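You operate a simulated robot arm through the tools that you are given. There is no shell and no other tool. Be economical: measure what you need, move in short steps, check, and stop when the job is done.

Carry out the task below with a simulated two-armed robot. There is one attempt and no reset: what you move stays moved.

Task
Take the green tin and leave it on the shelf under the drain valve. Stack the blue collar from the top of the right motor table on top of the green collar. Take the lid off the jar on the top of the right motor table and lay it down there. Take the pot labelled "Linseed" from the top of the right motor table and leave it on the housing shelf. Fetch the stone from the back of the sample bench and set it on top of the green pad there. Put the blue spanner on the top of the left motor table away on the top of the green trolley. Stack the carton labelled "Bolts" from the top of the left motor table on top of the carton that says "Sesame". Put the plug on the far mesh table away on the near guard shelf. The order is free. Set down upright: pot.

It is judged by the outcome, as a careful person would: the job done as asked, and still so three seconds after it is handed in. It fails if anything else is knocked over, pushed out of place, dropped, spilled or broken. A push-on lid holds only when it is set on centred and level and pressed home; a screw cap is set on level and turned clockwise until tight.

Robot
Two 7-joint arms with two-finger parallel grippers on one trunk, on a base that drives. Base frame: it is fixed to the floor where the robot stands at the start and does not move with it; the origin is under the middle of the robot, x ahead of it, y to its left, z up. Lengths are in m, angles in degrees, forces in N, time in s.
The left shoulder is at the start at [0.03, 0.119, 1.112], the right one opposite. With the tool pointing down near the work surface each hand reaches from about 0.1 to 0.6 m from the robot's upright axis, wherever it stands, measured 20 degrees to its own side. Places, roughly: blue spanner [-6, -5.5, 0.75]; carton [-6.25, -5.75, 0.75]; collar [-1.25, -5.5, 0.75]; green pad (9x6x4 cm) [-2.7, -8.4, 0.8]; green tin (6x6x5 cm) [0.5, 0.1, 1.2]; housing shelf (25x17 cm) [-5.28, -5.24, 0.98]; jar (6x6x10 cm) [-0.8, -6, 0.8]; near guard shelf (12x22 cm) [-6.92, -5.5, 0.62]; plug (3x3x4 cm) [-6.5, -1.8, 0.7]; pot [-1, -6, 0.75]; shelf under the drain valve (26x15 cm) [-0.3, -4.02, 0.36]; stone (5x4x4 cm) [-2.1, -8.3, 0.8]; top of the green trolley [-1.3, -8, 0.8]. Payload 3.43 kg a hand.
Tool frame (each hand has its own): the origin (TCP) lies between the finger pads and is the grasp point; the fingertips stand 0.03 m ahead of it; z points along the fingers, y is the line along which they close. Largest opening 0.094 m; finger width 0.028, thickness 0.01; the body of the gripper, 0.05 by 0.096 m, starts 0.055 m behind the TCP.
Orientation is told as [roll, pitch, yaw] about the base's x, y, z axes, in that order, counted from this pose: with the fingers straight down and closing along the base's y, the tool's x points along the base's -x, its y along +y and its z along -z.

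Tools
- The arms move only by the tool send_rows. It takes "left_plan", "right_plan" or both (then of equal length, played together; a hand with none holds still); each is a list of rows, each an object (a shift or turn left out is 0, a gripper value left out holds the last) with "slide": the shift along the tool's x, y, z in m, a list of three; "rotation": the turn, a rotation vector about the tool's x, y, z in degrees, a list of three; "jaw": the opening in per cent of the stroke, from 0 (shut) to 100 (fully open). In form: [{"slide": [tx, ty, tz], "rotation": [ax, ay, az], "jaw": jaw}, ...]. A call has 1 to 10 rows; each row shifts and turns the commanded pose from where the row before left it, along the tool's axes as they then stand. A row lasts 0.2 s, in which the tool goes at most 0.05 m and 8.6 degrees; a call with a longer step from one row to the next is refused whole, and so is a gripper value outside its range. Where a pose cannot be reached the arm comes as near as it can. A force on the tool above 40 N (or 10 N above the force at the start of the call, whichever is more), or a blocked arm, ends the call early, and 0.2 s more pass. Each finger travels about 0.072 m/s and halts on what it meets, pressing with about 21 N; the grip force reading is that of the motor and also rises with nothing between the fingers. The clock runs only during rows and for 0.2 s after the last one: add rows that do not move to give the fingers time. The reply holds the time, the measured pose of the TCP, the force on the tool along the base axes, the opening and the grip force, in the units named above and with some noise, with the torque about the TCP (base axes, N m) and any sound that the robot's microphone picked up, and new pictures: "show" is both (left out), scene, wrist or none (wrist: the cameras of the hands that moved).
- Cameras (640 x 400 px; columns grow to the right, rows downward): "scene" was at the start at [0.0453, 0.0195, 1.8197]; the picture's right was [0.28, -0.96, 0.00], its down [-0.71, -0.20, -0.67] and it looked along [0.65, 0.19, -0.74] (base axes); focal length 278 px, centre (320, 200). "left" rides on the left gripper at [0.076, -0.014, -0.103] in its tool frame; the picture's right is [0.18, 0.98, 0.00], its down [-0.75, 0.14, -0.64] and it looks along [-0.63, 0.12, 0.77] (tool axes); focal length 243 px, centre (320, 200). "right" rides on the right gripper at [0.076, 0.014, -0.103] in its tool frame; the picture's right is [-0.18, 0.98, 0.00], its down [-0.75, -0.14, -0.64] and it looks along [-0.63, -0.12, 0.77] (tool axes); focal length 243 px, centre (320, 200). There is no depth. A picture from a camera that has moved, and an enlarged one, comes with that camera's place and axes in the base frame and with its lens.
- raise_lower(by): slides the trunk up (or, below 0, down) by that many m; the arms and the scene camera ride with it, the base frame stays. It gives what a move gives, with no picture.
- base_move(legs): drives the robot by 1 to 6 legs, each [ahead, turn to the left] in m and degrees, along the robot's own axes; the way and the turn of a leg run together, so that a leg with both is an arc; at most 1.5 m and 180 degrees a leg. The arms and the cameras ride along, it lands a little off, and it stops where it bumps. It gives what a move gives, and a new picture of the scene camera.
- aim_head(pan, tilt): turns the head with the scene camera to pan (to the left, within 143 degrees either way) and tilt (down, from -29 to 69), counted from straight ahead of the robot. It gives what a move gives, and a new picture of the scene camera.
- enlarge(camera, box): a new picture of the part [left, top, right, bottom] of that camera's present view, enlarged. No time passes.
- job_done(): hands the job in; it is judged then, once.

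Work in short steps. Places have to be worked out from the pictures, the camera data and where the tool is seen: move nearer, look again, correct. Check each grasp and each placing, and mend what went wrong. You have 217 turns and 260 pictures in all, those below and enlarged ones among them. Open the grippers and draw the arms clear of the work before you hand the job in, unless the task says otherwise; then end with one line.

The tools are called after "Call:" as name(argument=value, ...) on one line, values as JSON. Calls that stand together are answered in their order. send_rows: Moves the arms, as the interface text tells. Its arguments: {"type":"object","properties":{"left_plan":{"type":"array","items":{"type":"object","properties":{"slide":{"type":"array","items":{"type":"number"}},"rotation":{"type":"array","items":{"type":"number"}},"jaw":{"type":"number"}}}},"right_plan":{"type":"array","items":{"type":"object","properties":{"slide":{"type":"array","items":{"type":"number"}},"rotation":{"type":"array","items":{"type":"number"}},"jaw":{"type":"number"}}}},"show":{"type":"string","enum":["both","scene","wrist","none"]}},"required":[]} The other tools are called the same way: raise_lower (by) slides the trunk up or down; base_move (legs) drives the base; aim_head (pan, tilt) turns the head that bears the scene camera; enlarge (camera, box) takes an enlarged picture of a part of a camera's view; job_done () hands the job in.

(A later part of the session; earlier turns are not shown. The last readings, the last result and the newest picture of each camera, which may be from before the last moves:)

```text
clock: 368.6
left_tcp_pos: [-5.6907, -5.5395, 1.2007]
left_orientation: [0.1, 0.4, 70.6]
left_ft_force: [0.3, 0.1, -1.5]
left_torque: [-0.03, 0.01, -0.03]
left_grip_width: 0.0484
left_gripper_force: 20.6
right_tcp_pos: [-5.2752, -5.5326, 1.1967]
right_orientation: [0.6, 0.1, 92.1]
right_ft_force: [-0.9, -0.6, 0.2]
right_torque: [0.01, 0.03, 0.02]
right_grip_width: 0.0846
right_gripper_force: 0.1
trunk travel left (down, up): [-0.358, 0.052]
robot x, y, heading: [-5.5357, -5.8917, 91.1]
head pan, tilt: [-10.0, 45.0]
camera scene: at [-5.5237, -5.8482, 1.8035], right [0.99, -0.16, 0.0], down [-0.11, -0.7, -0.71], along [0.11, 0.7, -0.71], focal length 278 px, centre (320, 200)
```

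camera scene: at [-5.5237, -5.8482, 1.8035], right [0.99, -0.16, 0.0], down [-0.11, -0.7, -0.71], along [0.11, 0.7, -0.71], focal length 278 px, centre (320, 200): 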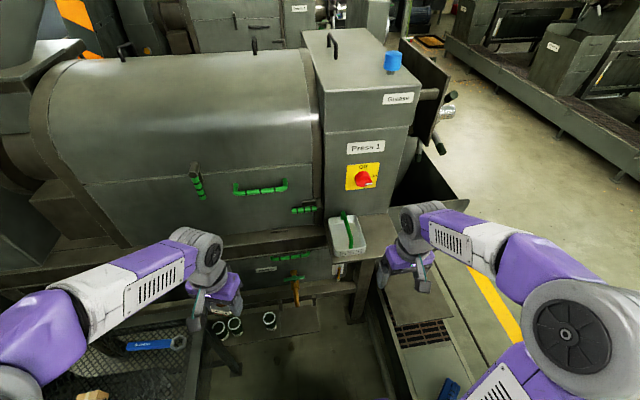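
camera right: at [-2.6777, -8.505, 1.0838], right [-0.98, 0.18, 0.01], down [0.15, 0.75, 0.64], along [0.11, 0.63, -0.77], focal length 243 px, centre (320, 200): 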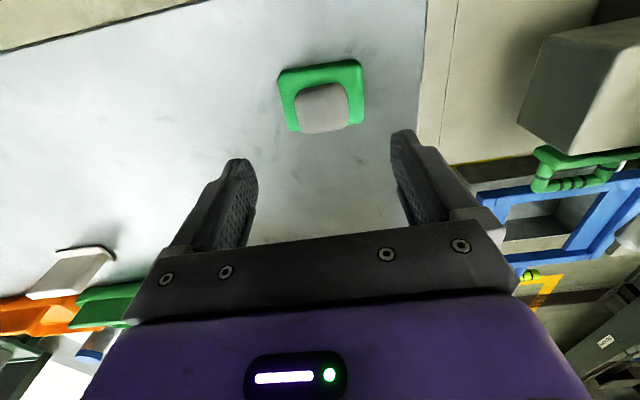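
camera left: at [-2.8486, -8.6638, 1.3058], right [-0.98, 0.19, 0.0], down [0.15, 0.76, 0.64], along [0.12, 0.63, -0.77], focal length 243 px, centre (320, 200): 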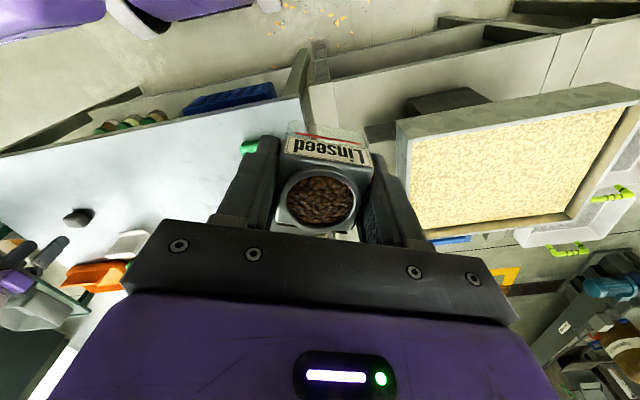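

Free shelf area is about x −5.27…−5.14, y −5.345…−5.17. I'll retract the right hand, edge forward and turn slightly, then bring the pot over.

Call:
send_rows(right_plan=[{"slide": [0.04, -0.02, 0]}, {"slide": [0.04, -0.02, 0]}, {"slide": [0.04, -0.02, 0]}, {"slide": [0.03, -0.02, 0]}], show="none")

Call:
base_move(legs=[[0.19, 0], [0, -18]])

```text
clock: 369.6
left_tcp_pos: [-5.6916, -5.5407, 1.201]
left_orientation: [-0.1, 0.4, 70.6]
left_ft_force: [-0.5, 0.2, -1.3]
left_torque: [0.03, -0.01, -0.02]
left_grip_width: 0.0482
left_gripper_force: 21.0
right_tcp_pos: [-5.1889, -5.6798, 1.1955]
right_orientation: [0.7, -0.1, 92.0]
right_ft_force: [-0.2, -0.1, 0.3]
right_torque: [0.02, -0.01, 0.01]
right_grip_width: 0.0846
right_gripper_force: 0.1
trunk travel left (down, up): [-0.358, 0.052]
robot x, y, heading: [-5.5376, -5.9, 91.1]
head pan, tilt: [-10.0, 45.0]
```

```text
clock: 372.1
left_tcp_pos: [-5.5778, -5.3201, 1.2012]
left_orientation: [0.0, 0.5, 52.7]
left_ft_force: [-0.8, 0.5, -2.2]
left_torque: [0.0, -0.02, 0.01]
left_grip_width: 0.0482
left_gripper_force: 20.9
right_tcp_pos: [-5.1436, -5.607, 1.1961]
right_orientation: [0.6, 0.0, 74.3]
right_ft_force: [-0.6, 0.0, 0.3]
right_torque: [0.0, 0.03, -0.02]
right_grip_width: 0.0846
right_gripper_force: 0.0
trunk travel left (down, up): [-0.358, 0.052]
robot x, y, heading: [-5.5364, -5.7055, 73.1]
head pan, tilt: [-10.0, 45.0]
camera scene: at [-5.5121, -5.6651, 1.8035], right [0.89, -0.45, 0.0], down [-0.32, -0.63, -0.71], along [0.32, 0.63, -0.71], focal length 278 px, centre (320, 200)
```

scene: 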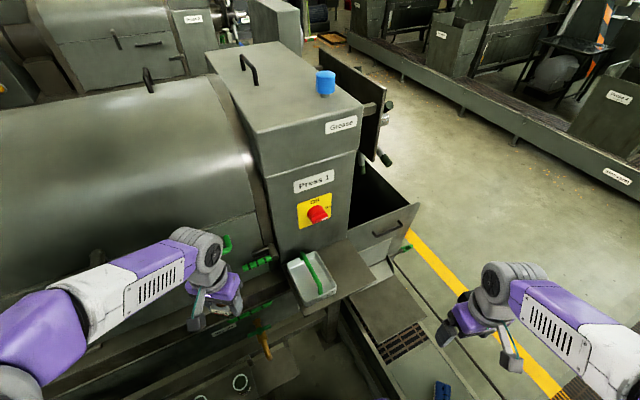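

Moving the left hand with the pot over the free part of the shelf at height.

Call:
send_rows(left_plan=[{"slide": [-0.0327, -0.0336, 0]}, {"slide": [-0.0327, -0.0336, 0]}, {"slide": [-0.0327, -0.0336, 0]}, {"slide": [-0.0327, -0.0336, 0]}, {"slide": [-0.0327, -0.0336, 0]}, {"slide": [-0.0327, -0.0336, 0]}, {"slide": [-0.0327, -0.0336, 0]}, {"slide": [-0.0327, -0.0336, 0]}, {}], show="both")

```text
clock: 374.1
left_tcp_pos: [-5.2113, -5.2798, 1.1992]
left_orientation: [0.0, 0.3, 52.6]
left_ft_force: [0.2, -0.3, -1.4]
left_torque: [-0.01, -0.03, 0.02]
left_grip_width: 0.0481
left_gripper_force: 21.4
left hand out of reach, approached as far as the arm can: row 8
right_tcp_pos: [-5.145, -5.6068, 1.1956]
right_orientation: [0.5, -0.1, 74.2]
right_ft_force: [0.4, 0.2, -0.4]
right_torque: [-0.02, -0.02, 0.01]
right_grip_width: 0.0849
right_gripper_force: 0.1
trunk travel left (down, up): [-0.358, 0.052]
robot x, y, heading: [-5.5413, -5.7059, 73.1]
head pan, tilt: [-10.0, 45.0]
camera scene: at [-5.5147, -5.6653, 1.8036], right [0.89, -0.45, 0.0], down [-0.32, -0.63, -0.71], along [0.32, 0.63, -0.71], focal length 278 px, centre (320, 200)
camera left: at [-5.2453, -5.3488, 1.3027], right [-0.89, 0.45, 0.0], down [0.35, 0.69, 0.64], along [0.29, 0.57, -0.77], focal length 243 px, centre (320, 200)
```

scene: 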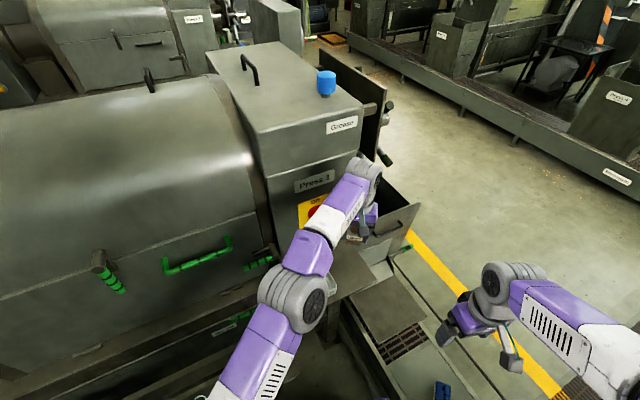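
left: 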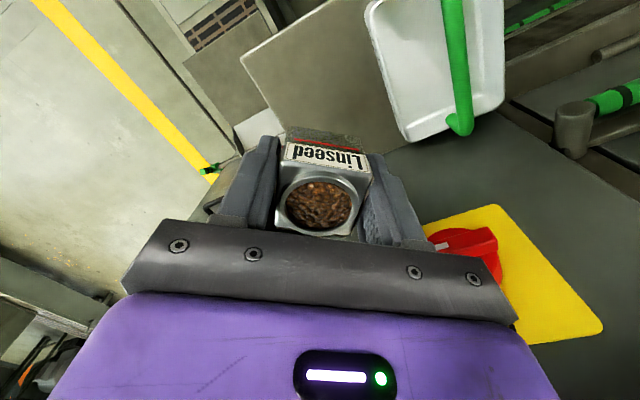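

Above the free part of the shelf. I'll shift slightly toward the front and lower.

Call:
send_rows(left_plan=[{"slide": [0.014, -0.006, 0.035]}, {"slide": [0.002, 0, 0.042]}, {"slide": [0, 0, 0.042]}, {"slide": [0, 0, 0.035]}, {}], show="both")

```text
clock: 375.3
left_tcp_pos: [-5.2139, -5.295, 1.0436]
left_orientation: [0.0, 0.4, 52.7]
left_ft_force: [-0.9, 0.3, -1.3]
left_torque: [-0.03, -0.02, -0.01]
left_grip_width: 0.048
left_gripper_force: 21.5
right_tcp_pos: [-5.1433, -5.6065, 1.1953]
right_orientation: [0.7, 0.0, 74.2]
right_ft_force: [0.5, -0.9, -0.3]
right_torque: [0.01, 0.0, 0.03]
right_grip_width: 0.0848
right_gripper_force: 0.0
trunk travel left (down, up): [-0.358, 0.052]
robot x, y, heading: [-5.5411, -5.7046, 72.9]
head pan, tilt: [-10.0, 45.0]
camera scene: at [-5.5122, -5.6652, 1.8036], right [0.89, -0.45, 0.0], down [-0.32, -0.63, -0.71], along [0.32, 0.63, -0.71], focal length 278 px, centre (320, 200)
camera left: at [-5.2496, -5.3651, 1.148], right [-0.89, 0.45, 0.0], down [0.35, 0.69, 0.64], along [0.29, 0.57, -0.77], focal length 243 px, centre (320, 200)
```

scene: 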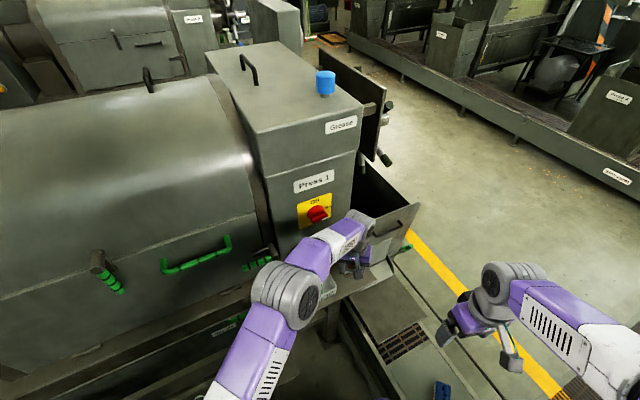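
left: 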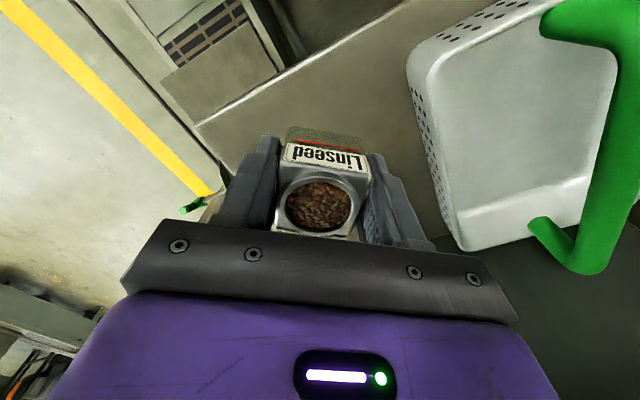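

Looks good. Lowering slowly to contact.

Call:
send_rows(left_plan=[{"slide": [0, 0, 0.01]}, {"slide": [0, 0, 0.005]}, {"slide": [0, 0, 0.004]}, {"slide": [0, 0, 0.003]}], show="none")

```text
clock: 376.3
left_tcp_pos: [-5.2153, -5.2956, 1.0224]
left_orientation: [0.0, 0.4, 52.8]
left_ft_force: [0.8, 0.7, -1.6]
left_torque: [0.0, -0.02, 0.0]
left_grip_width: 0.0481
left_gripper_force: 20.7
right_tcp_pos: [-5.1426, -5.6065, 1.1952]
right_orientation: [0.6, 0.0, 74.2]
right_ft_force: [0.1, -0.5, 0.4]
right_torque: [-0.01, 0.0, -0.02]
right_grip_width: 0.0844
right_gripper_force: 0.0
trunk travel left (down, up): [-0.358, 0.052]
robot x, y, heading: [-5.5373, -5.706, 73.1]
head pan, tilt: [-10.0, 45.0]
```

Call:
send_rows(left_plan=[{"slide": [0, 0, 0.003]}, {"slide": [0, 0, 0.003]}, {"slide": [0, 0, 0.003]}, {"slide": [0, 0, 0.002]}], show="wrist")

```text
clock: 377.3
left_tcp_pos: [-5.2147, -5.2955, 1.0171]
left_orientation: [-0.2, -0.2, 52.7]
left_ft_force: [-0.2, 1.3, 38.4]
left_torque: [0.02, 1.03, -0.04]
left_grip_width: 0.0481
left_gripper_force: 20.9
right_tcp_pos: [-5.1458, -5.6083, 1.1967]
right_orientation: [0.5, -0.2, 74.1]
right_ft_force: [0.1, -0.1, 0.7]
right_torque: [0.01, -0.02, 0.0]
right_grip_width: 0.0843
right_gripper_force: 0.0
trunk travel left (down, up): [-0.358, 0.052]
robot x, y, heading: [-5.541, -5.7092, 73.1]
head pan, tilt: [-10.0, 45.0]
camera left: at [-5.2505, -5.3657, 1.1204], right [-0.89, 0.45, 0.0], down [0.34, 0.68, 0.65], along [0.29, 0.58, -0.76], focal length 243 px, centre (320, 200)
```

left: 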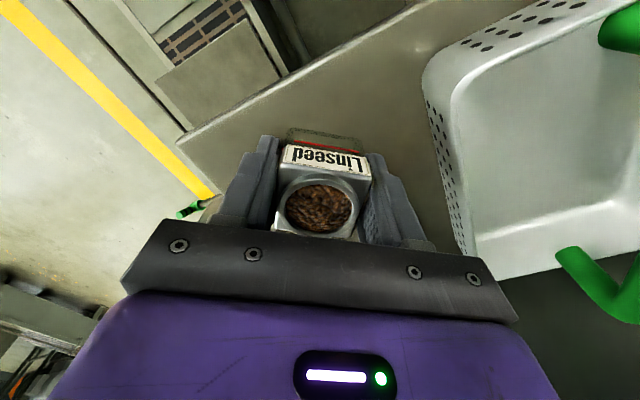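

Contact at z≈1.017 (38 N). Easing, releasing and lifting off.

Call:
send_rows(left_plan=[{"slide": [0, 0, -0.004]}, {"slide": [0, 0, -0.001], "jaw": 75}, {"jaw": 80}, {"jaw": 80}, {"slide": [0, 0, -0.03]}, {"slide": [0, 0, -0.04]}, {"slide": [0, 0, -0.04]}, {"slide": [0, 0, -0.04]}, {"slide": [0, 0, -0.03]}], show="wrist")

```text
clock: 379.3
left_tcp_pos: [-5.2161, -5.2942, 1.1952]
left_orientation: [0.0, 0.4, 52.6]
left_ft_force: [0.3, -0.9, 0.0]
left_torque: [0.01, -0.02, 0.01]
left_grip_width: 0.0753
left_gripper_force: 0.1
right_tcp_pos: [-5.1417, -5.6061, 1.1957]
right_orientation: [0.5, 0.0, 74.2]
right_ft_force: [1.1, 0.1, -0.5]
right_torque: [0.02, 0.0, -0.03]
right_grip_width: 0.0846
right_gripper_force: 0.0
trunk travel left (down, up): [-0.358, 0.052]
robot x, y, heading: [-5.5416, -5.7111, 73.1]
head pan, tilt: [-10.0, 45.0]
camera left: at [-5.2491, -5.3639, 1.3002], right [-0.89, 0.45, 0.0], down [0.35, 0.69, 0.64], along [0.29, 0.57, -0.77], focal length 243 px, centre (320, 200)
```

left: 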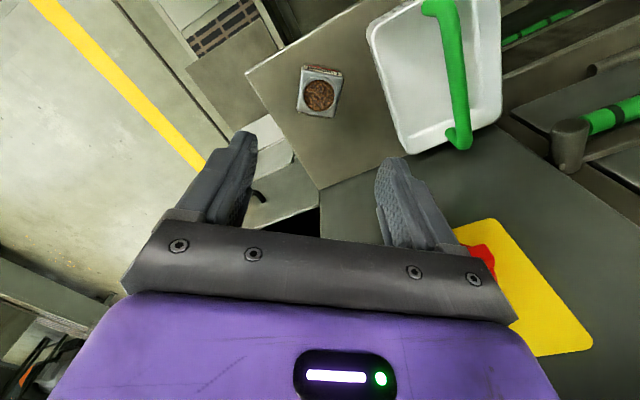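

The pot stands upright on the shelf. Now retract the left hand, back a little and turn left toward the motor table.

Call:
send_rows(left_plan=[{"slide": [0.045, 0, 0], "jaw": 100}, {"slide": [0.045, 0, 0]}, {"slide": [0.045, 0.01, 0]}, {"slide": [0.045, 0.01, 0]}, {"slide": [0.03, 0.03, 0]}, {"slide": [0.0, 0.04, 0]}], show="scene")

Call:
base_move(legs=[[-0.1, 0], [0, 57]])

Call:
aim_head(pan=15, tilt=50)

```text
clock: 380.7
left_tcp_pos: [-5.4143, -5.4055, 1.1968]
left_orientation: [-0.1, 0.4, 52.6]
left_ft_force: [-0.1, 0.1, 0.5]
left_torque: [-0.02, -0.01, 0.02]
left_grip_width: 0.0939
left_gripper_force: 0.0
right_tcp_pos: [-5.1431, -5.6052, 1.1961]
right_orientation: [0.5, 0.0, 74.2]
right_ft_force: [-0.6, 0.3, -0.3]
right_torque: [-0.01, 0.02, -0.02]
right_grip_width: 0.0846
right_gripper_force: 0.1
trunk travel left (down, up): [-0.358, 0.052]
robot x, y, heading: [-5.5406, -5.7065, 73.1]
head pan, tilt: [-10.0, 45.0]
camera scene: at [-5.5134, -5.664, 1.8035], right [0.89, -0.45, 0.0], down [-0.32, -0.63, -0.71], along [0.32, 0.63, -0.71], focal length 278 px, centre (320, 200)
```

scene: 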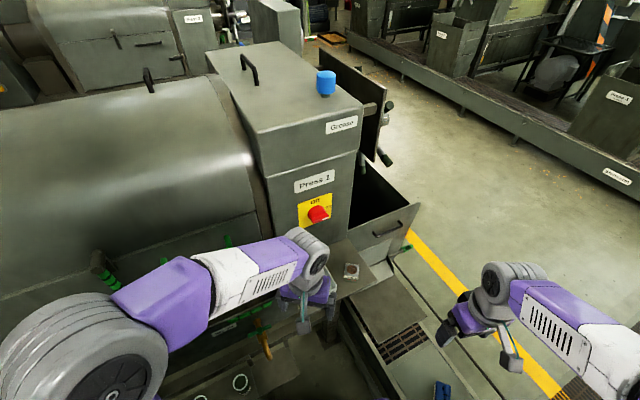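

```text
clock: 384.4
left_tcp_pos: [-5.752, -5.5348, 1.1969]
left_orientation: [-0.1, 0.4, 109.8]
left_ft_force: [-0.5, -0.8, 0.6]
left_torque: [0.01, -0.03, -0.03]
left_grip_width: 0.0941
left_gripper_force: 0.1
right_tcp_pos: [-5.4389, -5.4151, 1.1953]
right_orientation: [0.6, -0.1, 131.4]
right_ft_force: [-0.2, 0.3, 0.4]
right_torque: [0.04, 0.0, 0.01]
right_grip_width: 0.0846
right_gripper_force: 0.0
trunk travel left (down, up): [-0.358, 0.052]
robot x, y, heading: [-5.5668, -5.8036, 130.2]
head pan, tilt: [-10.0, 45.0]
camera scene: at [-5.5912, -5.7577, 1.8035], right [0.86, 0.5, 0.0], down [0.36, -0.61, -0.71], along [-0.36, 0.61, -0.71], focal length 278 px, centre (320, 200)
```

scene: 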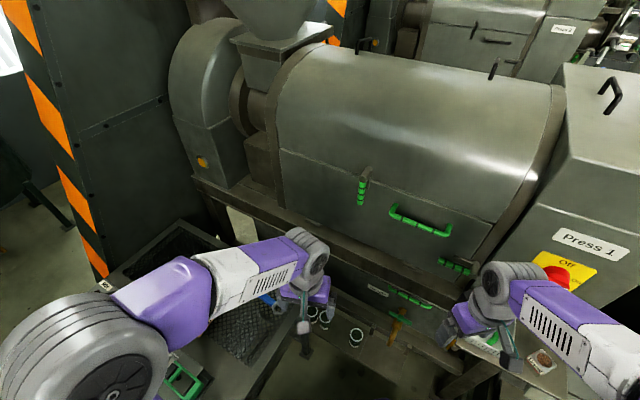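

```text
clock: 385.3
left_tcp_pos: [-5.7518, -5.5339, 1.1976]
left_orientation: [0.0, 0.4, 109.9]
left_ft_force: [0.0, 0.2, -0.2]
left_torque: [-0.03, 0.0, -0.01]
left_grip_width: 0.0941
left_gripper_force: 0.2
right_tcp_pos: [-5.4388, -5.4157, 1.1957]
right_orientation: [0.6, 0.0, 131.4]
right_ft_force: [-0.3, 0.5, 0.1]
right_torque: [0.01, -0.02, 0.0]
right_grip_width: 0.0844
right_gripper_force: 0.1
trunk travel left (down, up): [-0.358, 0.052]
robot x, y, heading: [-5.5692, -5.8023, 130.4]
head pan, tilt: [15.0, 50.0]
camera scene: at [-5.6132, -5.784, 1.7966], right [0.57, 0.82, 0.0], down [0.63, -0.44, -0.64], along [-0.53, 0.37, -0.77], focal length 278 px, centre (320, 200)
```

scene: 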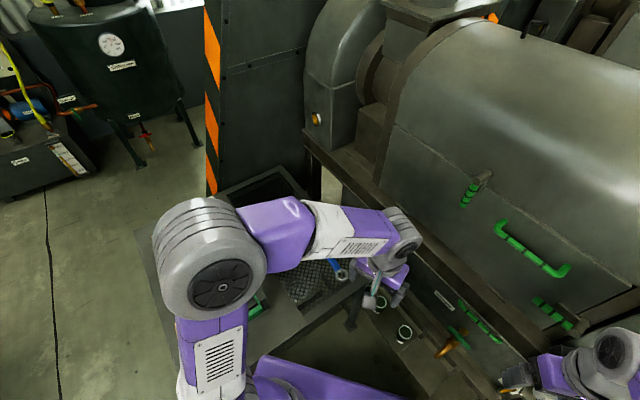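

Turned without bumps. I'll extend the left hand over the table to view the items with its camera.

Call:
send_rows(left_plan=[{"slide": [0.01, 0.0445, 0]}, {"slide": [0.01, 0.0445, 0]}, {"slide": [0.01, 0.0445, 0]}, {"slide": [0.01, 0.0445, 0]}, {"slide": [0.01, 0.0445, 0]}, {"slide": [0.01, 0.0445, 0]}, {"slide": [0.01, 0.0445, 0]}, {"slide": [0.01, 0.0445, 0]}], show="both")

```text
clock: 387.1
left_tcp_pos: [-6.0629, -5.7321, 1.1976]
left_orientation: [-0.1, 0.4, 109.8]
left_ft_force: [0.2, -1.1, -0.8]
left_torque: [0.0, -0.02, 0.02]
left_grip_width: 0.0939
left_gripper_force: 0.0
right_tcp_pos: [-5.4388, -5.4164, 1.1965]
right_orientation: [0.6, 0.0, 131.4]
right_ft_force: [0.3, -0.2, 0.4]
right_torque: [0.01, -0.01, 0.01]
right_grip_width: 0.0848
right_gripper_force: 0.1
trunk travel left (down, up): [-0.358, 0.052]
robot x, y, heading: [-5.5699, -5.8042, 130.0]
head pan, tilt: [15.0, 50.0]
camera scene: at [-5.6147, -5.7846, 1.7966], right [0.57, 0.82, 0.0], down [0.63, -0.44, -0.64], along [-0.53, 0.37, -0.77], focal length 278 px, centre (320, 200)
camera left: at [-6.0243, -5.7991, 1.3024], right [-0.86, -0.51, 0.0], down [-0.39, 0.66, 0.64], along [-0.32, 0.55, -0.77], focal length 243 px, centre (320, 200)
```

scene: 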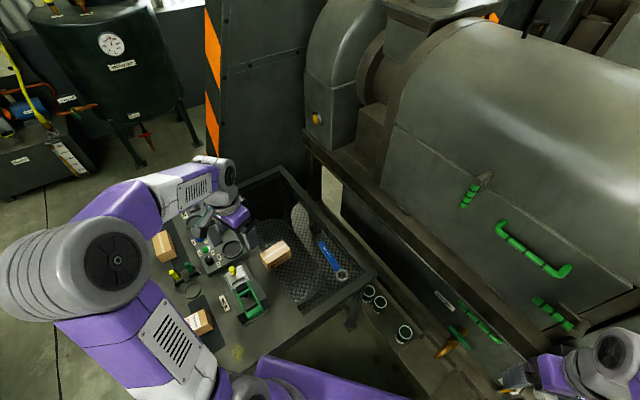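
left: 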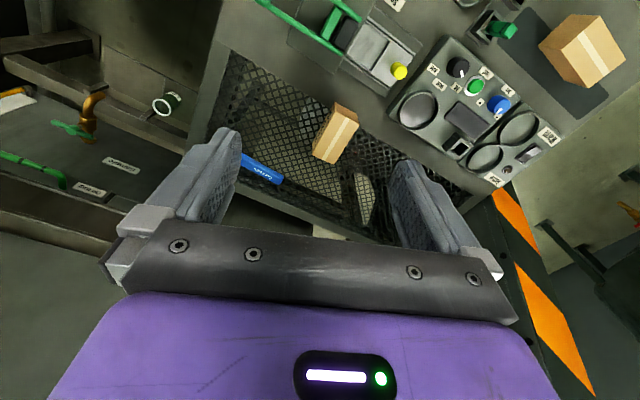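

Enlarging the table in the scene view to read the carton labels.

Call:
enlarge(camera="scene", box=[140, 200, 380, 350])

Call:
enlarge(camera="left", box=[230, 80, 400, 220])

```text
2.67 times, centred on (260, 275) of scene
camera zoom: at [-5.6147, -5.7846, 1.7966], right [0.57, 0.82, 0.0], down [0.63, -0.44, -0.64], along [-0.53, 0.37, -0.77], focal length 743 px, centre (480, 0)
```

zoom: 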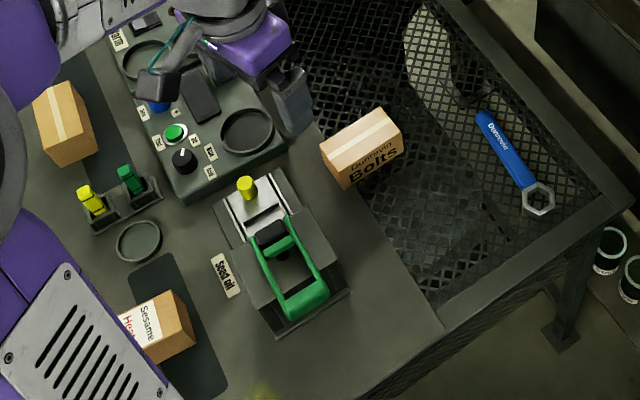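

```text
2.86 times, centred on (315, 150) of left
camera zoom: at [-6.0243, -5.7991, 1.3024], right [-0.86, -0.51, 0.0], down [-0.39, 0.66, 0.64], along [-0.32, 0.55, -0.77], focal length 693 px, centre (334, 343)
```

zoom: 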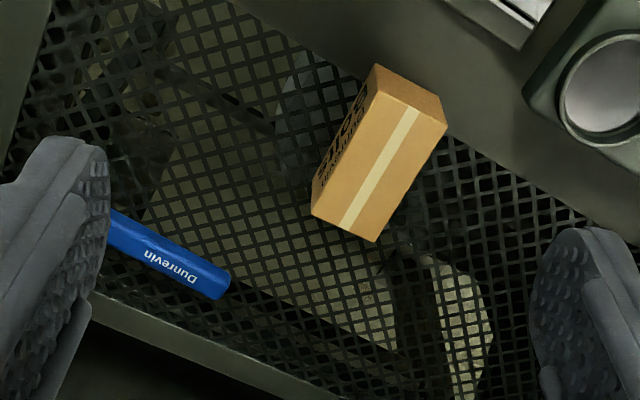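

"Sesame" is the carton near (-6.08,-5.95); "Bolts" is at about (-6.177,-5.615,0.78), long axis roughly along y. Moving the left hand above Bolts with yaw≈93.

Call:
send_rows(left_plan=[{"slide": [-0.0213, 0.0097, 0.0357]}, {"slide": [-0.0213, 0.0097, 0.0357]}, {"slide": [-0.0213, 0.0097, 0.0357]}, {"slide": [-0.0213, 0.0097, 0.0357]}, {"slide": [-0.0213, 0.0097, 0.0357]}, {"slide": [-0.0213, 0.0097, 0.0357]}, {"slide": [-0.0213, 0.0097, 0.0357]}, {"rotation": [0, 0, 8.4]}, {"rotation": [0, 0, 8.4]}, {}], show="wrist")

```text
clock: 389.3
left_tcp_pos: [-6.175, -5.6144, 0.9452]
left_orientation: [-0.1, 0.2, 93.0]
left_ft_force: [0.2, 1.0, 0.1]
left_torque: [0.0, 0.0, 0.03]
left_grip_width: 0.0943
left_gripper_force: 0.1
right_tcp_pos: [-5.4382, -5.4158, 1.1948]
right_orientation: [0.5, 0.0, 131.4]
right_ft_force: [-0.7, 0.4, 0.8]
right_torque: [0.02, 0.02, 0.04]
right_grip_width: 0.0844
right_gripper_force: 0.1
trunk travel left (down, up): [-0.358, 0.052]
robot x, y, heading: [-5.5686, -5.8023, 130.3]
head pan, tilt: [15.0, 50.0]
camera left: at [-6.1565, -5.6904, 1.0507], right [-0.97, -0.23, 0.0], down [-0.18, 0.75, 0.64], along [-0.15, 0.62, -0.77], focal length 243 px, centre (320, 200)
```

left: 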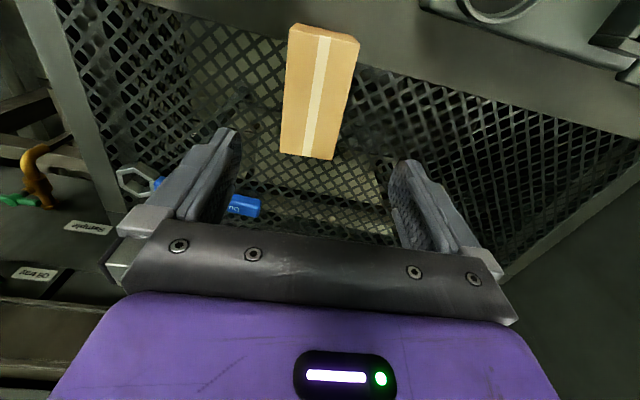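

Bolts centre is (-6.17,-5.61), width 5.7 cm. Descending and gripping.

Call:
send_rows(left_plan=[{"slide": [-0.004, -0.005, 0.04]}, {"slide": [0, 0, 0.04]}, {"slide": [0, 0, 0.04]}, {"slide": [0, 0, 0.028]}, {"jaw": 30}, {"jaw": 30}, {"jaw": 30}], show="wrist")

```text
clock: 390.9
left_tcp_pos: [-6.1703, -5.6125, 0.7995]
left_orientation: [-0.1, 0.3, 93.1]
left_ft_force: [0.6, -0.6, 0.1]
left_torque: [0.18, 0.14, 0.06]
left_grip_width: 0.0624
left_gripper_force: 21.3
right_tcp_pos: [-5.4394, -5.4153, 1.1949]
right_orientation: [0.7, 0.0, 131.4]
right_ft_force: [0.3, 0.2, 0.1]
right_torque: [0.0, -0.01, -0.02]
right_grip_width: 0.0844
right_gripper_force: 0.2
trunk travel left (down, up): [-0.358, 0.052]
robot x, y, heading: [-5.5685, -5.8057, 130.4]
head pan, tilt: [15.0, 50.0]
camera left: at [-6.1513, -5.6875, 0.9026], right [-0.97, -0.24, 0.0], down [-0.18, 0.75, 0.64], along [-0.15, 0.62, -0.77], focal length 243 px, centre (320, 200)
```

left: 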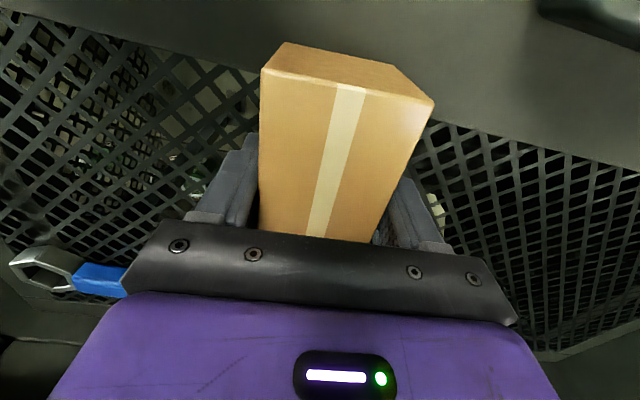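

Gripped. Lifting well clear and carrying over to the Sesame carton.

Call:
send_rows(left_plan=[{"slide": [0, 0, -0.046]}, {"slide": [0, 0, -0.046]}, {"slide": [0, 0, -0.046]}, {"slide": [0, 0, -0.046]}, {"slide": [0, 0, -0.046]}, {"slide": [0.043, -0.0086, 0]}, {"slide": [0.043, -0.0086, 0]}, {"slide": [0.043, -0.0086, 0]}, {"slide": [0.043, -0.0086, 0]}, {"slide": [0.043, -0.0086, 0]}], show="none")

Call:
send_rows(left_plan=[{"slide": [0.04, -0.0086, 0]}, {"slide": [0.04, -0.0086, 0]}, {}], show="both")

```text
clock: 393.1
left_tcp_pos: [-6.1157, -5.8233, 1.0302]
left_orientation: [-0.1, 0.3, 93.0]
left_ft_force: [1.3, 1.2, -5.0]
left_torque: [0.0, -0.02, 0.0]
left_grip_width: 0.0624
left_gripper_force: 20.9
right_tcp_pos: [-5.439, -5.4172, 1.1965]
right_orientation: [0.5, 0.0, 131.3]
right_ft_force: [0.8, -0.2, 0.6]
right_torque: [0.03, 0.0, 0.02]
right_grip_width: 0.0848
right_gripper_force: 0.0
trunk travel left (down, up): [-0.358, 0.052]
robot x, y, heading: [-5.5702, -5.8046, 130.3]
head pan, tilt: [15.0, 50.0]
```

```text
clock: 393.9
left_tcp_pos: [-6.0928, -5.901, 1.0311]
left_orientation: [-0.1, 0.3, 93.0]
left_ft_force: [0.5, 0.2, -5.6]
left_torque: [0.03, 0.01, -0.02]
left_grip_width: 0.0621
left_gripper_force: 21.0
right_tcp_pos: [-5.4388, -5.4145, 1.1945]
right_orientation: [0.6, 0.0, 131.4]
right_ft_force: [0.0, 0.8, -0.4]
right_torque: [0.01, 0.01, 0.03]
right_grip_width: 0.0843
right_gripper_force: 0.1
trunk travel left (down, up): [-0.358, 0.052]
robot x, y, heading: [-5.5669, -5.8061, 130.3]
head pan, tilt: [15.0, 50.0]
camera scene: at [-5.6143, -5.7831, 1.7966], right [0.57, 0.82, 0.0], down [0.63, -0.44, -0.64], along [-0.53, 0.37, -0.77], focal length 278 px, centre (320, 200)
camera left: at [-6.0756, -5.9764, 1.1346], right [-0.97, -0.24, 0.0], down [-0.18, 0.75, 0.64], along [-0.15, 0.62, -0.77], focal length 243 px, centre (320, 200)
```

scene: 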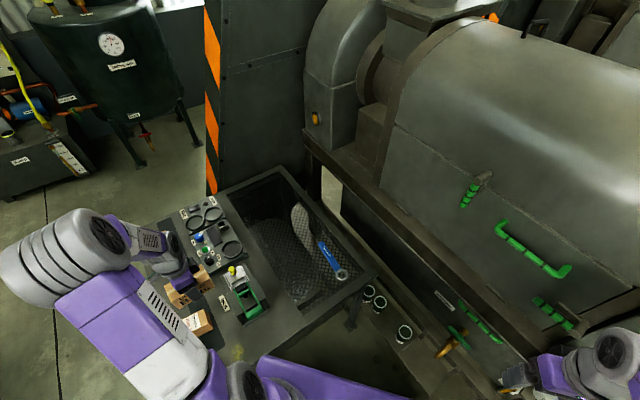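
left: 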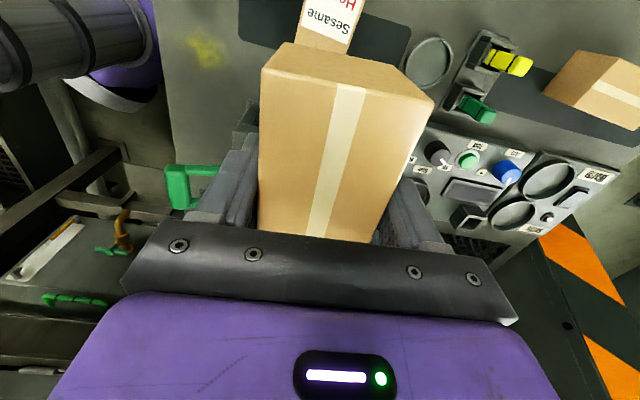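

Zooming on the Sesame carton to measure it.

Call:
enlarge(camera="scene", box=[150, 270, 270, 360])

```text
4.44 times, centred on (210, 315) of scene
camera zoom: at [-5.6143, -5.7831, 1.7966], right [0.57, 0.82, 0.0], down [0.63, -0.44, -0.64], along [-0.53, 0.37, -0.77], focal length 1238 px, centre (809, -311)
```

zoom: 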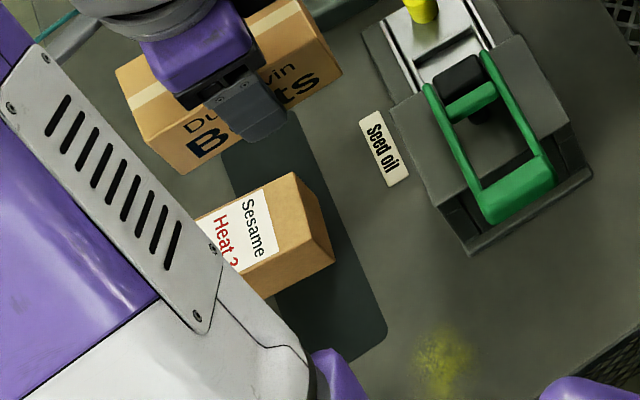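

Sesame's centre is about (-6.10,-5.98) with long axis ≈81°. Moving over it and aligning the yaw.

Call:
send_rows(left_plan=[{"slide": [0.0403, 0.0045, 0]}, {"slide": [0.0403, 0.0045, 0]}, {"rotation": [0, 0, 6]}, {"rotation": [0, 0, 6]}, {"slide": [0, 0, 0.04]}, {"slide": [0, 0, 0.04]}, {"slide": [0, 0, 0.03]}, {}], show="both")

Call:
enlarge(camera="scene", box=[110, 260, 250, 370])

```text
clock: 395.7
left_tcp_pos: [-6.0988, -5.9829, 0.9219]
left_orientation: [-0.3, 0.3, 81.1]
left_ft_force: [-0.2, -0.1, -5.0]
left_torque: [0.0, -0.01, 0.01]
left_grip_width: 0.0624
left_gripper_force: 21.3
right_tcp_pos: [-5.4385, -5.4154, 1.1947]
right_orientation: [0.7, 0.0, 131.4]
right_ft_force: [-0.4, 1.1, -0.3]
right_torque: [0.0, 0.0, 0.02]
right_grip_width: 0.0848
right_gripper_force: 0.1
trunk travel left (down, up): [-0.358, 0.052]
robot x, y, heading: [-5.568, -5.8056, 130.3]
head pan, tilt: [15.0, 50.0]
camera scene: at [-5.6134, -5.7841, 1.7966], right [0.57, 0.82, 0.0], down [0.63, -0.44, -0.64], along [-0.53, 0.37, -0.77], focal length 278 px, centre (320, 200)
camera left: at [-6.0958, -6.0603, 1.0255], right [-1.0, -0.03, 0.0], down [-0.02, 0.77, 0.64], along [-0.02, 0.64, -0.77], focal length 243 px, centre (320, 200)
```

scene: 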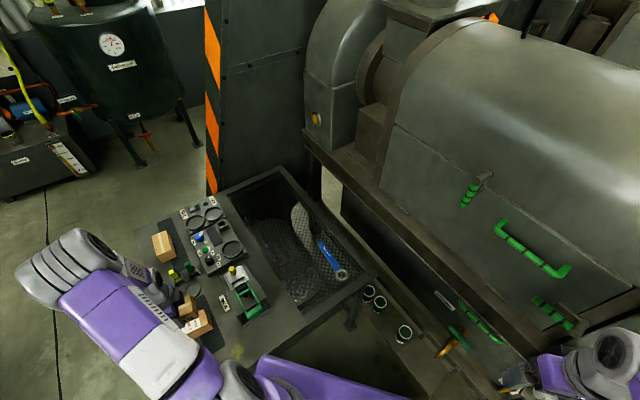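
left: 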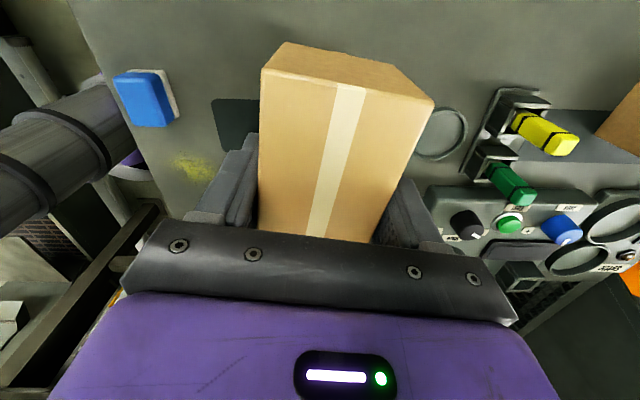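

```text
3.64 times, centred on (180, 315) of scene
camera zoom: at [-5.6134, -5.7841, 1.7966], right [0.57, 0.82, 0.0], down [0.63, -0.44, -0.64], along [-0.53, 0.37, -0.77], focal length 1013 px, centre (829, -218)
```

zoom: 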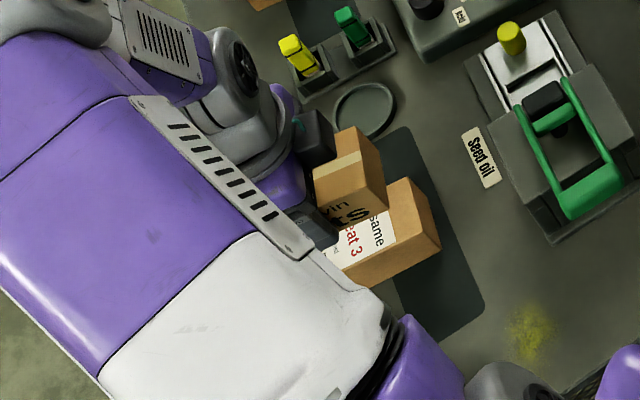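

The carton ends line up almost exactly. Lowering to contact.

Call:
send_rows(left_plan=[{"slide": [0, 0, 0.03]}, {"slide": [0, 0, 0.02]}, {"slide": [0, 0, 0.006]}, {"slide": [0, 0, 0.004]}, {"slide": [0, 0, 0.003]}], show="none")

```text
clock: 396.9
left_tcp_pos: [-6.0975, -5.9848, 0.8602]
left_orientation: [0.0, 0.3, 81.1]
left_ft_force: [2.0, -0.8, 18.0]
left_torque: [0.05, -0.11, 0.04]
left_grip_width: 0.0623
left_gripper_force: 21.0
right_tcp_pos: [-5.4375, -5.414, 1.1957]
right_orientation: [0.6, -0.2, 131.4]
right_ft_force: [0.3, -0.2, -0.1]
right_torque: [0.03, -0.04, 0.01]
right_grip_width: 0.0846
right_gripper_force: 0.0
trunk travel left (down, up): [-0.358, 0.052]
robot x, y, heading: [-5.5689, -5.8026, 130.0]
head pan, tilt: [15.0, 50.0]
```

Contact (18 N). Releasing and rising.

Call:
send_rows(left_plan=[{"slide": [0, 0, -0.002]}, {"jaw": 90}, {"jaw": 90}, {"slide": [0, 0, -0.03]}, {"slide": [0, 0, -0.04]}, {"slide": [0, 0, -0.045]}, {"slide": [0, 0, -0.045]}, {"slide": [0, 0, -0.045]}], show="both")

```text
clock: 398.7
left_tcp_pos: [-6.0968, -5.9807, 1.0658]
left_orientation: [-0.2, 0.4, 81.1]
left_ft_force: [0.1, 0.3, 0.4]
left_torque: [-0.04, 0.01, -0.03]
left_grip_width: 0.0846
left_gripper_force: 0.0
right_tcp_pos: [-5.4385, -5.4148, 1.1955]
right_orientation: [0.6, -0.1, 131.4]
right_ft_force: [0.3, -0.3, -0.3]
right_torque: [-0.03, 0.0, 0.01]
right_grip_width: 0.0847
right_gripper_force: 0.0
trunk travel left (down, up): [-0.358, 0.052]
robot x, y, heading: [-5.5724, -5.8016, 130.4]
head pan, tilt: [15.0, 50.0]
camera scene: at [-5.612, -5.7835, 1.7967], right [0.57, 0.82, 0.0], down [0.63, -0.44, -0.64], along [-0.53, 0.37, -0.77], focal length 278 px, centre (320, 200)
camera left: at [-6.0951, -6.0585, 1.1705], right [-1.0, -0.03, 0.0], down [-0.02, 0.77, 0.64], along [-0.02, 0.64, -0.77], focal length 243 px, centre (320, 200)
```

scene: 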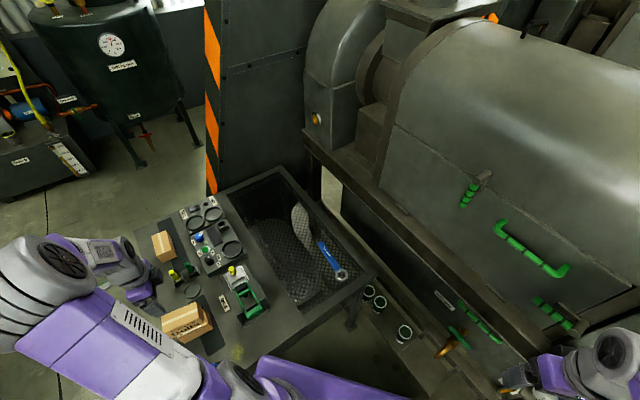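
left: 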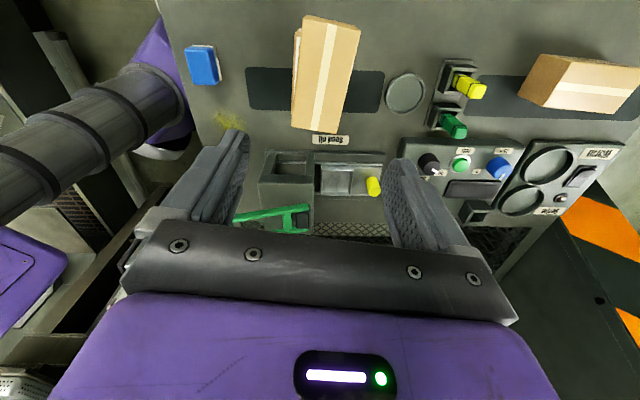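

The Bolts carton sits neatly on Sesame. Next the blue spanner: sweep the left hand over to it while rotating to yaw≈172 to grip across the handle.

Call:
send_rows(left_plan=[{"slide": [-0.0464, 0.0025, 0], "rotation": [0, 0, -7.6], "jaw": 100}, {"slide": [-0.0464, -0.0036, 0], "rotation": [0, 0, -7.6]}, {"slide": [-0.0455, -0.0097, 0], "rotation": [0, 0, -7.6]}, {"slide": [-0.0438, -0.0156, 0], "rotation": [0, 0, -7.6]}, {"slide": [-0.0413, -0.0213, 0], "rotation": [0, 0, -7.6]}, {"slide": [-0.0381, -0.0266, 0], "rotation": [0, 0, -7.6]}, {"slide": [-0.0343, -0.0314, 0], "rotation": [0, 0, -7.6]}, {"slide": [-0.0298, -0.0356, 0], "rotation": [0, 0, -7.6]}, {"slide": [-0.0249, -0.0393, 0], "rotation": [0, 0, -7.6]}, {"slide": [-0.0194, -0.0422, 0], "rotation": [0, 0, -7.6]}], show="none")

Call:
send_rows(left_plan=[{"slide": [-0.0137, -0.0444, 0], "rotation": [0, 0, -7.6]}, {"slide": [-0.0077, -0.0459, 0], "rotation": [0, 0, -7.6]}, {"slide": [0, 0, 0.04]}, {"slide": [0, 0, 0.04]}, {}], show="both")

```text
clock: 400.9
left_tcp_pos: [-6.052, -5.5195, 1.0621]
left_orientation: [0.3, 0.3, 157.2]
left_ft_force: [-0.9, 0.0, -0.5]
left_torque: [0.0, 0.01, -0.04]
left_grip_width: 0.0938
left_gripper_force: 0.1
right_tcp_pos: [-5.4389, -5.4138, 1.1945]
right_orientation: [0.7, 0.0, 131.5]
right_ft_force: [0.7, 0.6, 0.0]
right_torque: [-0.01, 0.01, -0.01]
right_grip_width: 0.0849
right_gripper_force: 0.0
trunk travel left (down, up): [-0.358, 0.052]
robot x, y, heading: [-5.5684, -5.7997, 130.2]
head pan, tilt: [15.0, 50.0]
```

```text
clock: 402.1
left_tcp_pos: [-6.0433, -5.4277, 0.9835]
left_orientation: [0.3, 0.2, 172.4]
left_ft_force: [0.1, -0.4, -0.1]
left_torque: [0.0, 0.02, 0.02]
left_grip_width: 0.0939
left_gripper_force: 0.0
right_tcp_pos: [-5.4382, -5.416, 1.1962]
right_orientation: [0.7, -0.2, 131.4]
right_ft_force: [-0.5, 0.3, -0.6]
right_torque: [0.03, 0.01, 0.01]
right_grip_width: 0.0847
right_gripper_force: 0.0
trunk travel left (down, up): [-0.358, 0.052]
robot x, y, heading: [-5.5673, -5.8036, 130.1]
head pan, tilt: [15.0, 50.0]
camera scene: at [-5.6131, -5.7851, 1.7967], right [0.57, 0.82, 0.0], down [0.63, -0.44, -0.64], along [-0.53, 0.37, -0.77], focal length 278 px, centre (320, 200)
camera left: at [-5.9647, -5.4234, 1.0868], right [0.05, -1.0, 0.01], down [-0.77, -0.04, 0.64], along [-0.64, -0.04, -0.77], focal length 243 px, centre (320, 200)
```

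scene: 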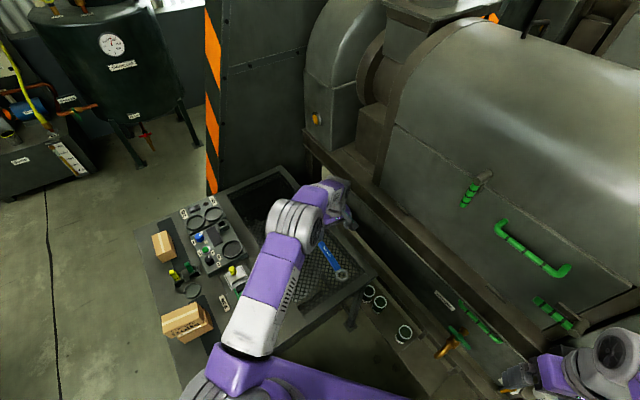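
left: 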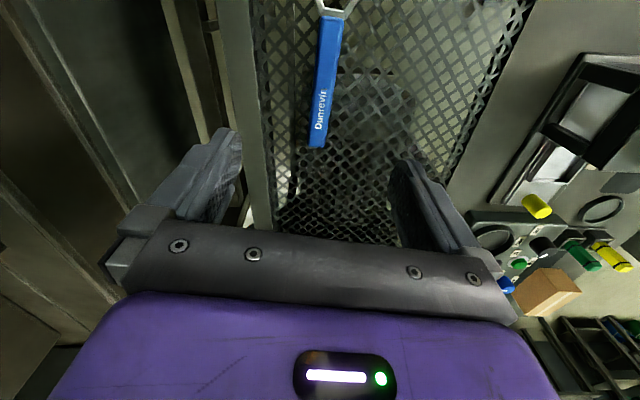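

Spanner handle axis is along x at y≈−5.433. Partially closing the jaws, aligning and descending.

Call:
send_rows(left_plan=[{"slide": [0, 0.006, 0.04], "rotation": [0, 0, -5], "jaw": 60}, {"slide": [0, 0, 0.045]}, {"slide": [0, 0, 0.045]}, {"slide": [0, 0, 0.035]}, {"slide": [0, 0, 0.02]}, {}], show="wrist")

```text
clock: 403.5
left_tcp_pos: [-6.0425, -5.4343, 0.7967]
left_orientation: [0.3, 0.2, 177.3]
left_ft_force: [0.0, 1.0, -0.5]
left_torque: [0.01, 0.02, -0.03]
left_grip_width: 0.0564
left_gripper_force: 0.1
right_tcp_pos: [-5.4384, -5.4142, 1.1965]
right_orientation: [0.6, -0.2, 131.4]
right_ft_force: [0.4, -0.2, 0.5]
right_torque: [-0.01, 0.0, 0.01]
right_grip_width: 0.0847
right_gripper_force: 0.1
trunk travel left (down, up): [-0.358, 0.052]
robot x, y, heading: [-5.5731, -5.806, 130.3]
head pan, tilt: [15.0, 50.0]
camera left: at [-5.9657, -5.4244, 0.9003], right [0.14, -0.99, 0.01], down [-0.76, -0.1, 0.64], along [-0.63, -0.09, -0.77], focal length 243 px, centre (320, 200)
```

left: 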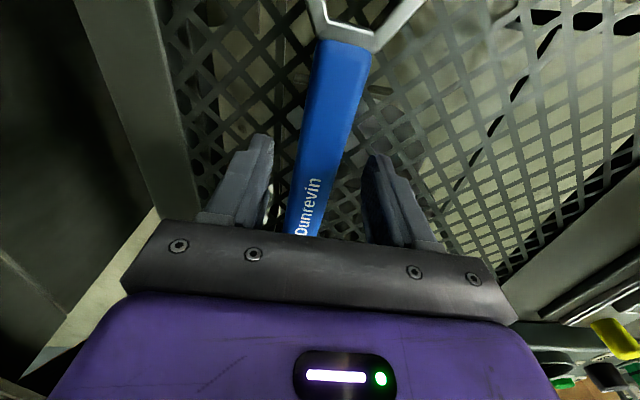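

Handle between the fingers. Down 6 mm more and close.

Call:
send_rows(left_plan=[{"slide": [0, 0, 0.006]}, {"jaw": 5}, {"jaw": 5}, {"jaw": 5}, {"jaw": 5}], show="none")

```text
clock: 404.7
left_tcp_pos: [-6.0428, -5.4346, 0.7914]
left_orientation: [0.4, 0.1, 177.2]
left_ft_force: [0.8, 0.0, 0.1]
left_torque: [0.06, 0.03, -0.02]
left_grip_width: 0.0257
left_gripper_force: 21.3
right_tcp_pos: [-5.4394, -5.4143, 1.195]
right_orientation: [0.6, 0.0, 131.4]
right_ft_force: [-0.4, -0.1, -0.6]
right_torque: [0.03, -0.02, 0.01]
right_grip_width: 0.0844
right_gripper_force: 0.0
trunk travel left (down, up): [-0.358, 0.052]
robot x, y, heading: [-5.5675, -5.8039, 130.1]
head pan, tilt: [15.0, 50.0]
```

Gripped at 2.6 cm. Lifting and checking.

Call:
send_rows(left_plan=[{"slide": [0, 0, -0.03]}, {"slide": [0, 0, -0.045]}, {"slide": [0, 0, -0.045]}, {"slide": [0, 0, -0.045]}, {"slide": [0, 0, -0.045]}, {"slide": [0, 0, -0.045]}, {"slide": [0, 0, -0.045]}, {"slide": [0, 0, -0.045]}, {"slide": [0, 0, -0.045]}], show="both")

```text
clock: 406.7
left_tcp_pos: [-6.0424, -5.4331, 1.1811]
left_orientation: [0.4, 0.2, 177.2]
left_ft_force: [0.2, 0.3, -1.4]
left_torque: [0.02, 0.0, 0.01]
left_grip_width: 0.0257
left_gripper_force: 21.0
right_tcp_pos: [-5.4386, -5.4151, 1.1954]
right_orientation: [0.6, -0.1, 131.3]
right_ft_force: [-0.1, 0.5, 0.2]
right_torque: [0.02, -0.02, 0.01]
right_grip_width: 0.0846
right_gripper_force: 0.1
trunk travel left (down, up): [-0.358, 0.052]
robot x, y, heading: [-5.5692, -5.8019, 130.5]
head pan, tilt: [15.0, 50.0]
camera scene: at [-5.6129, -5.7845, 1.7966], right [0.57, 0.82, 0.0], down [0.63, -0.44, -0.64], along [-0.53, 0.37, -0.77], focal length 278 px, centre (320, 200)
camera left: at [-5.9665, -5.422, 1.2861], right [0.14, -0.99, 0.01], down [-0.76, -0.1, 0.64], along [-0.63, -0.09, -0.77], focal length 243 px, centre (320, 200)
```

scene: 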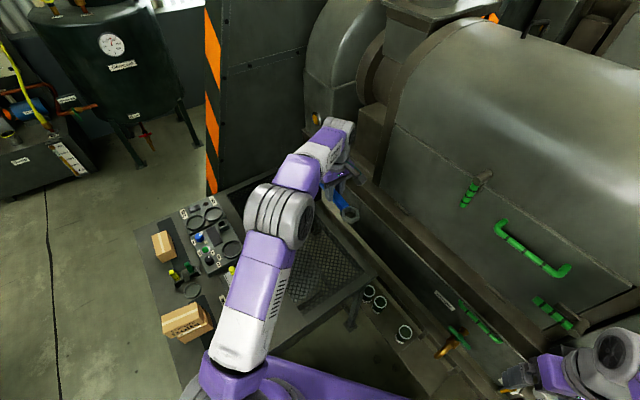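
left: 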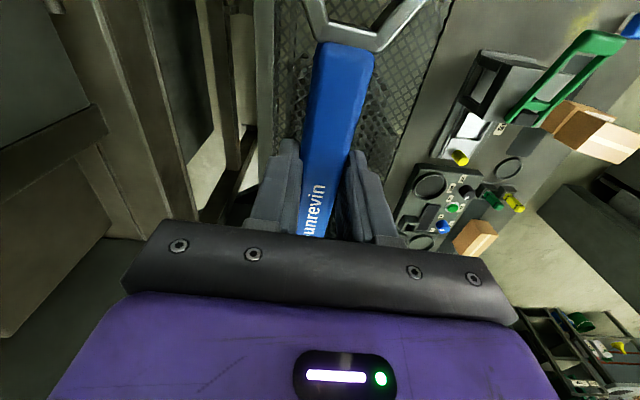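

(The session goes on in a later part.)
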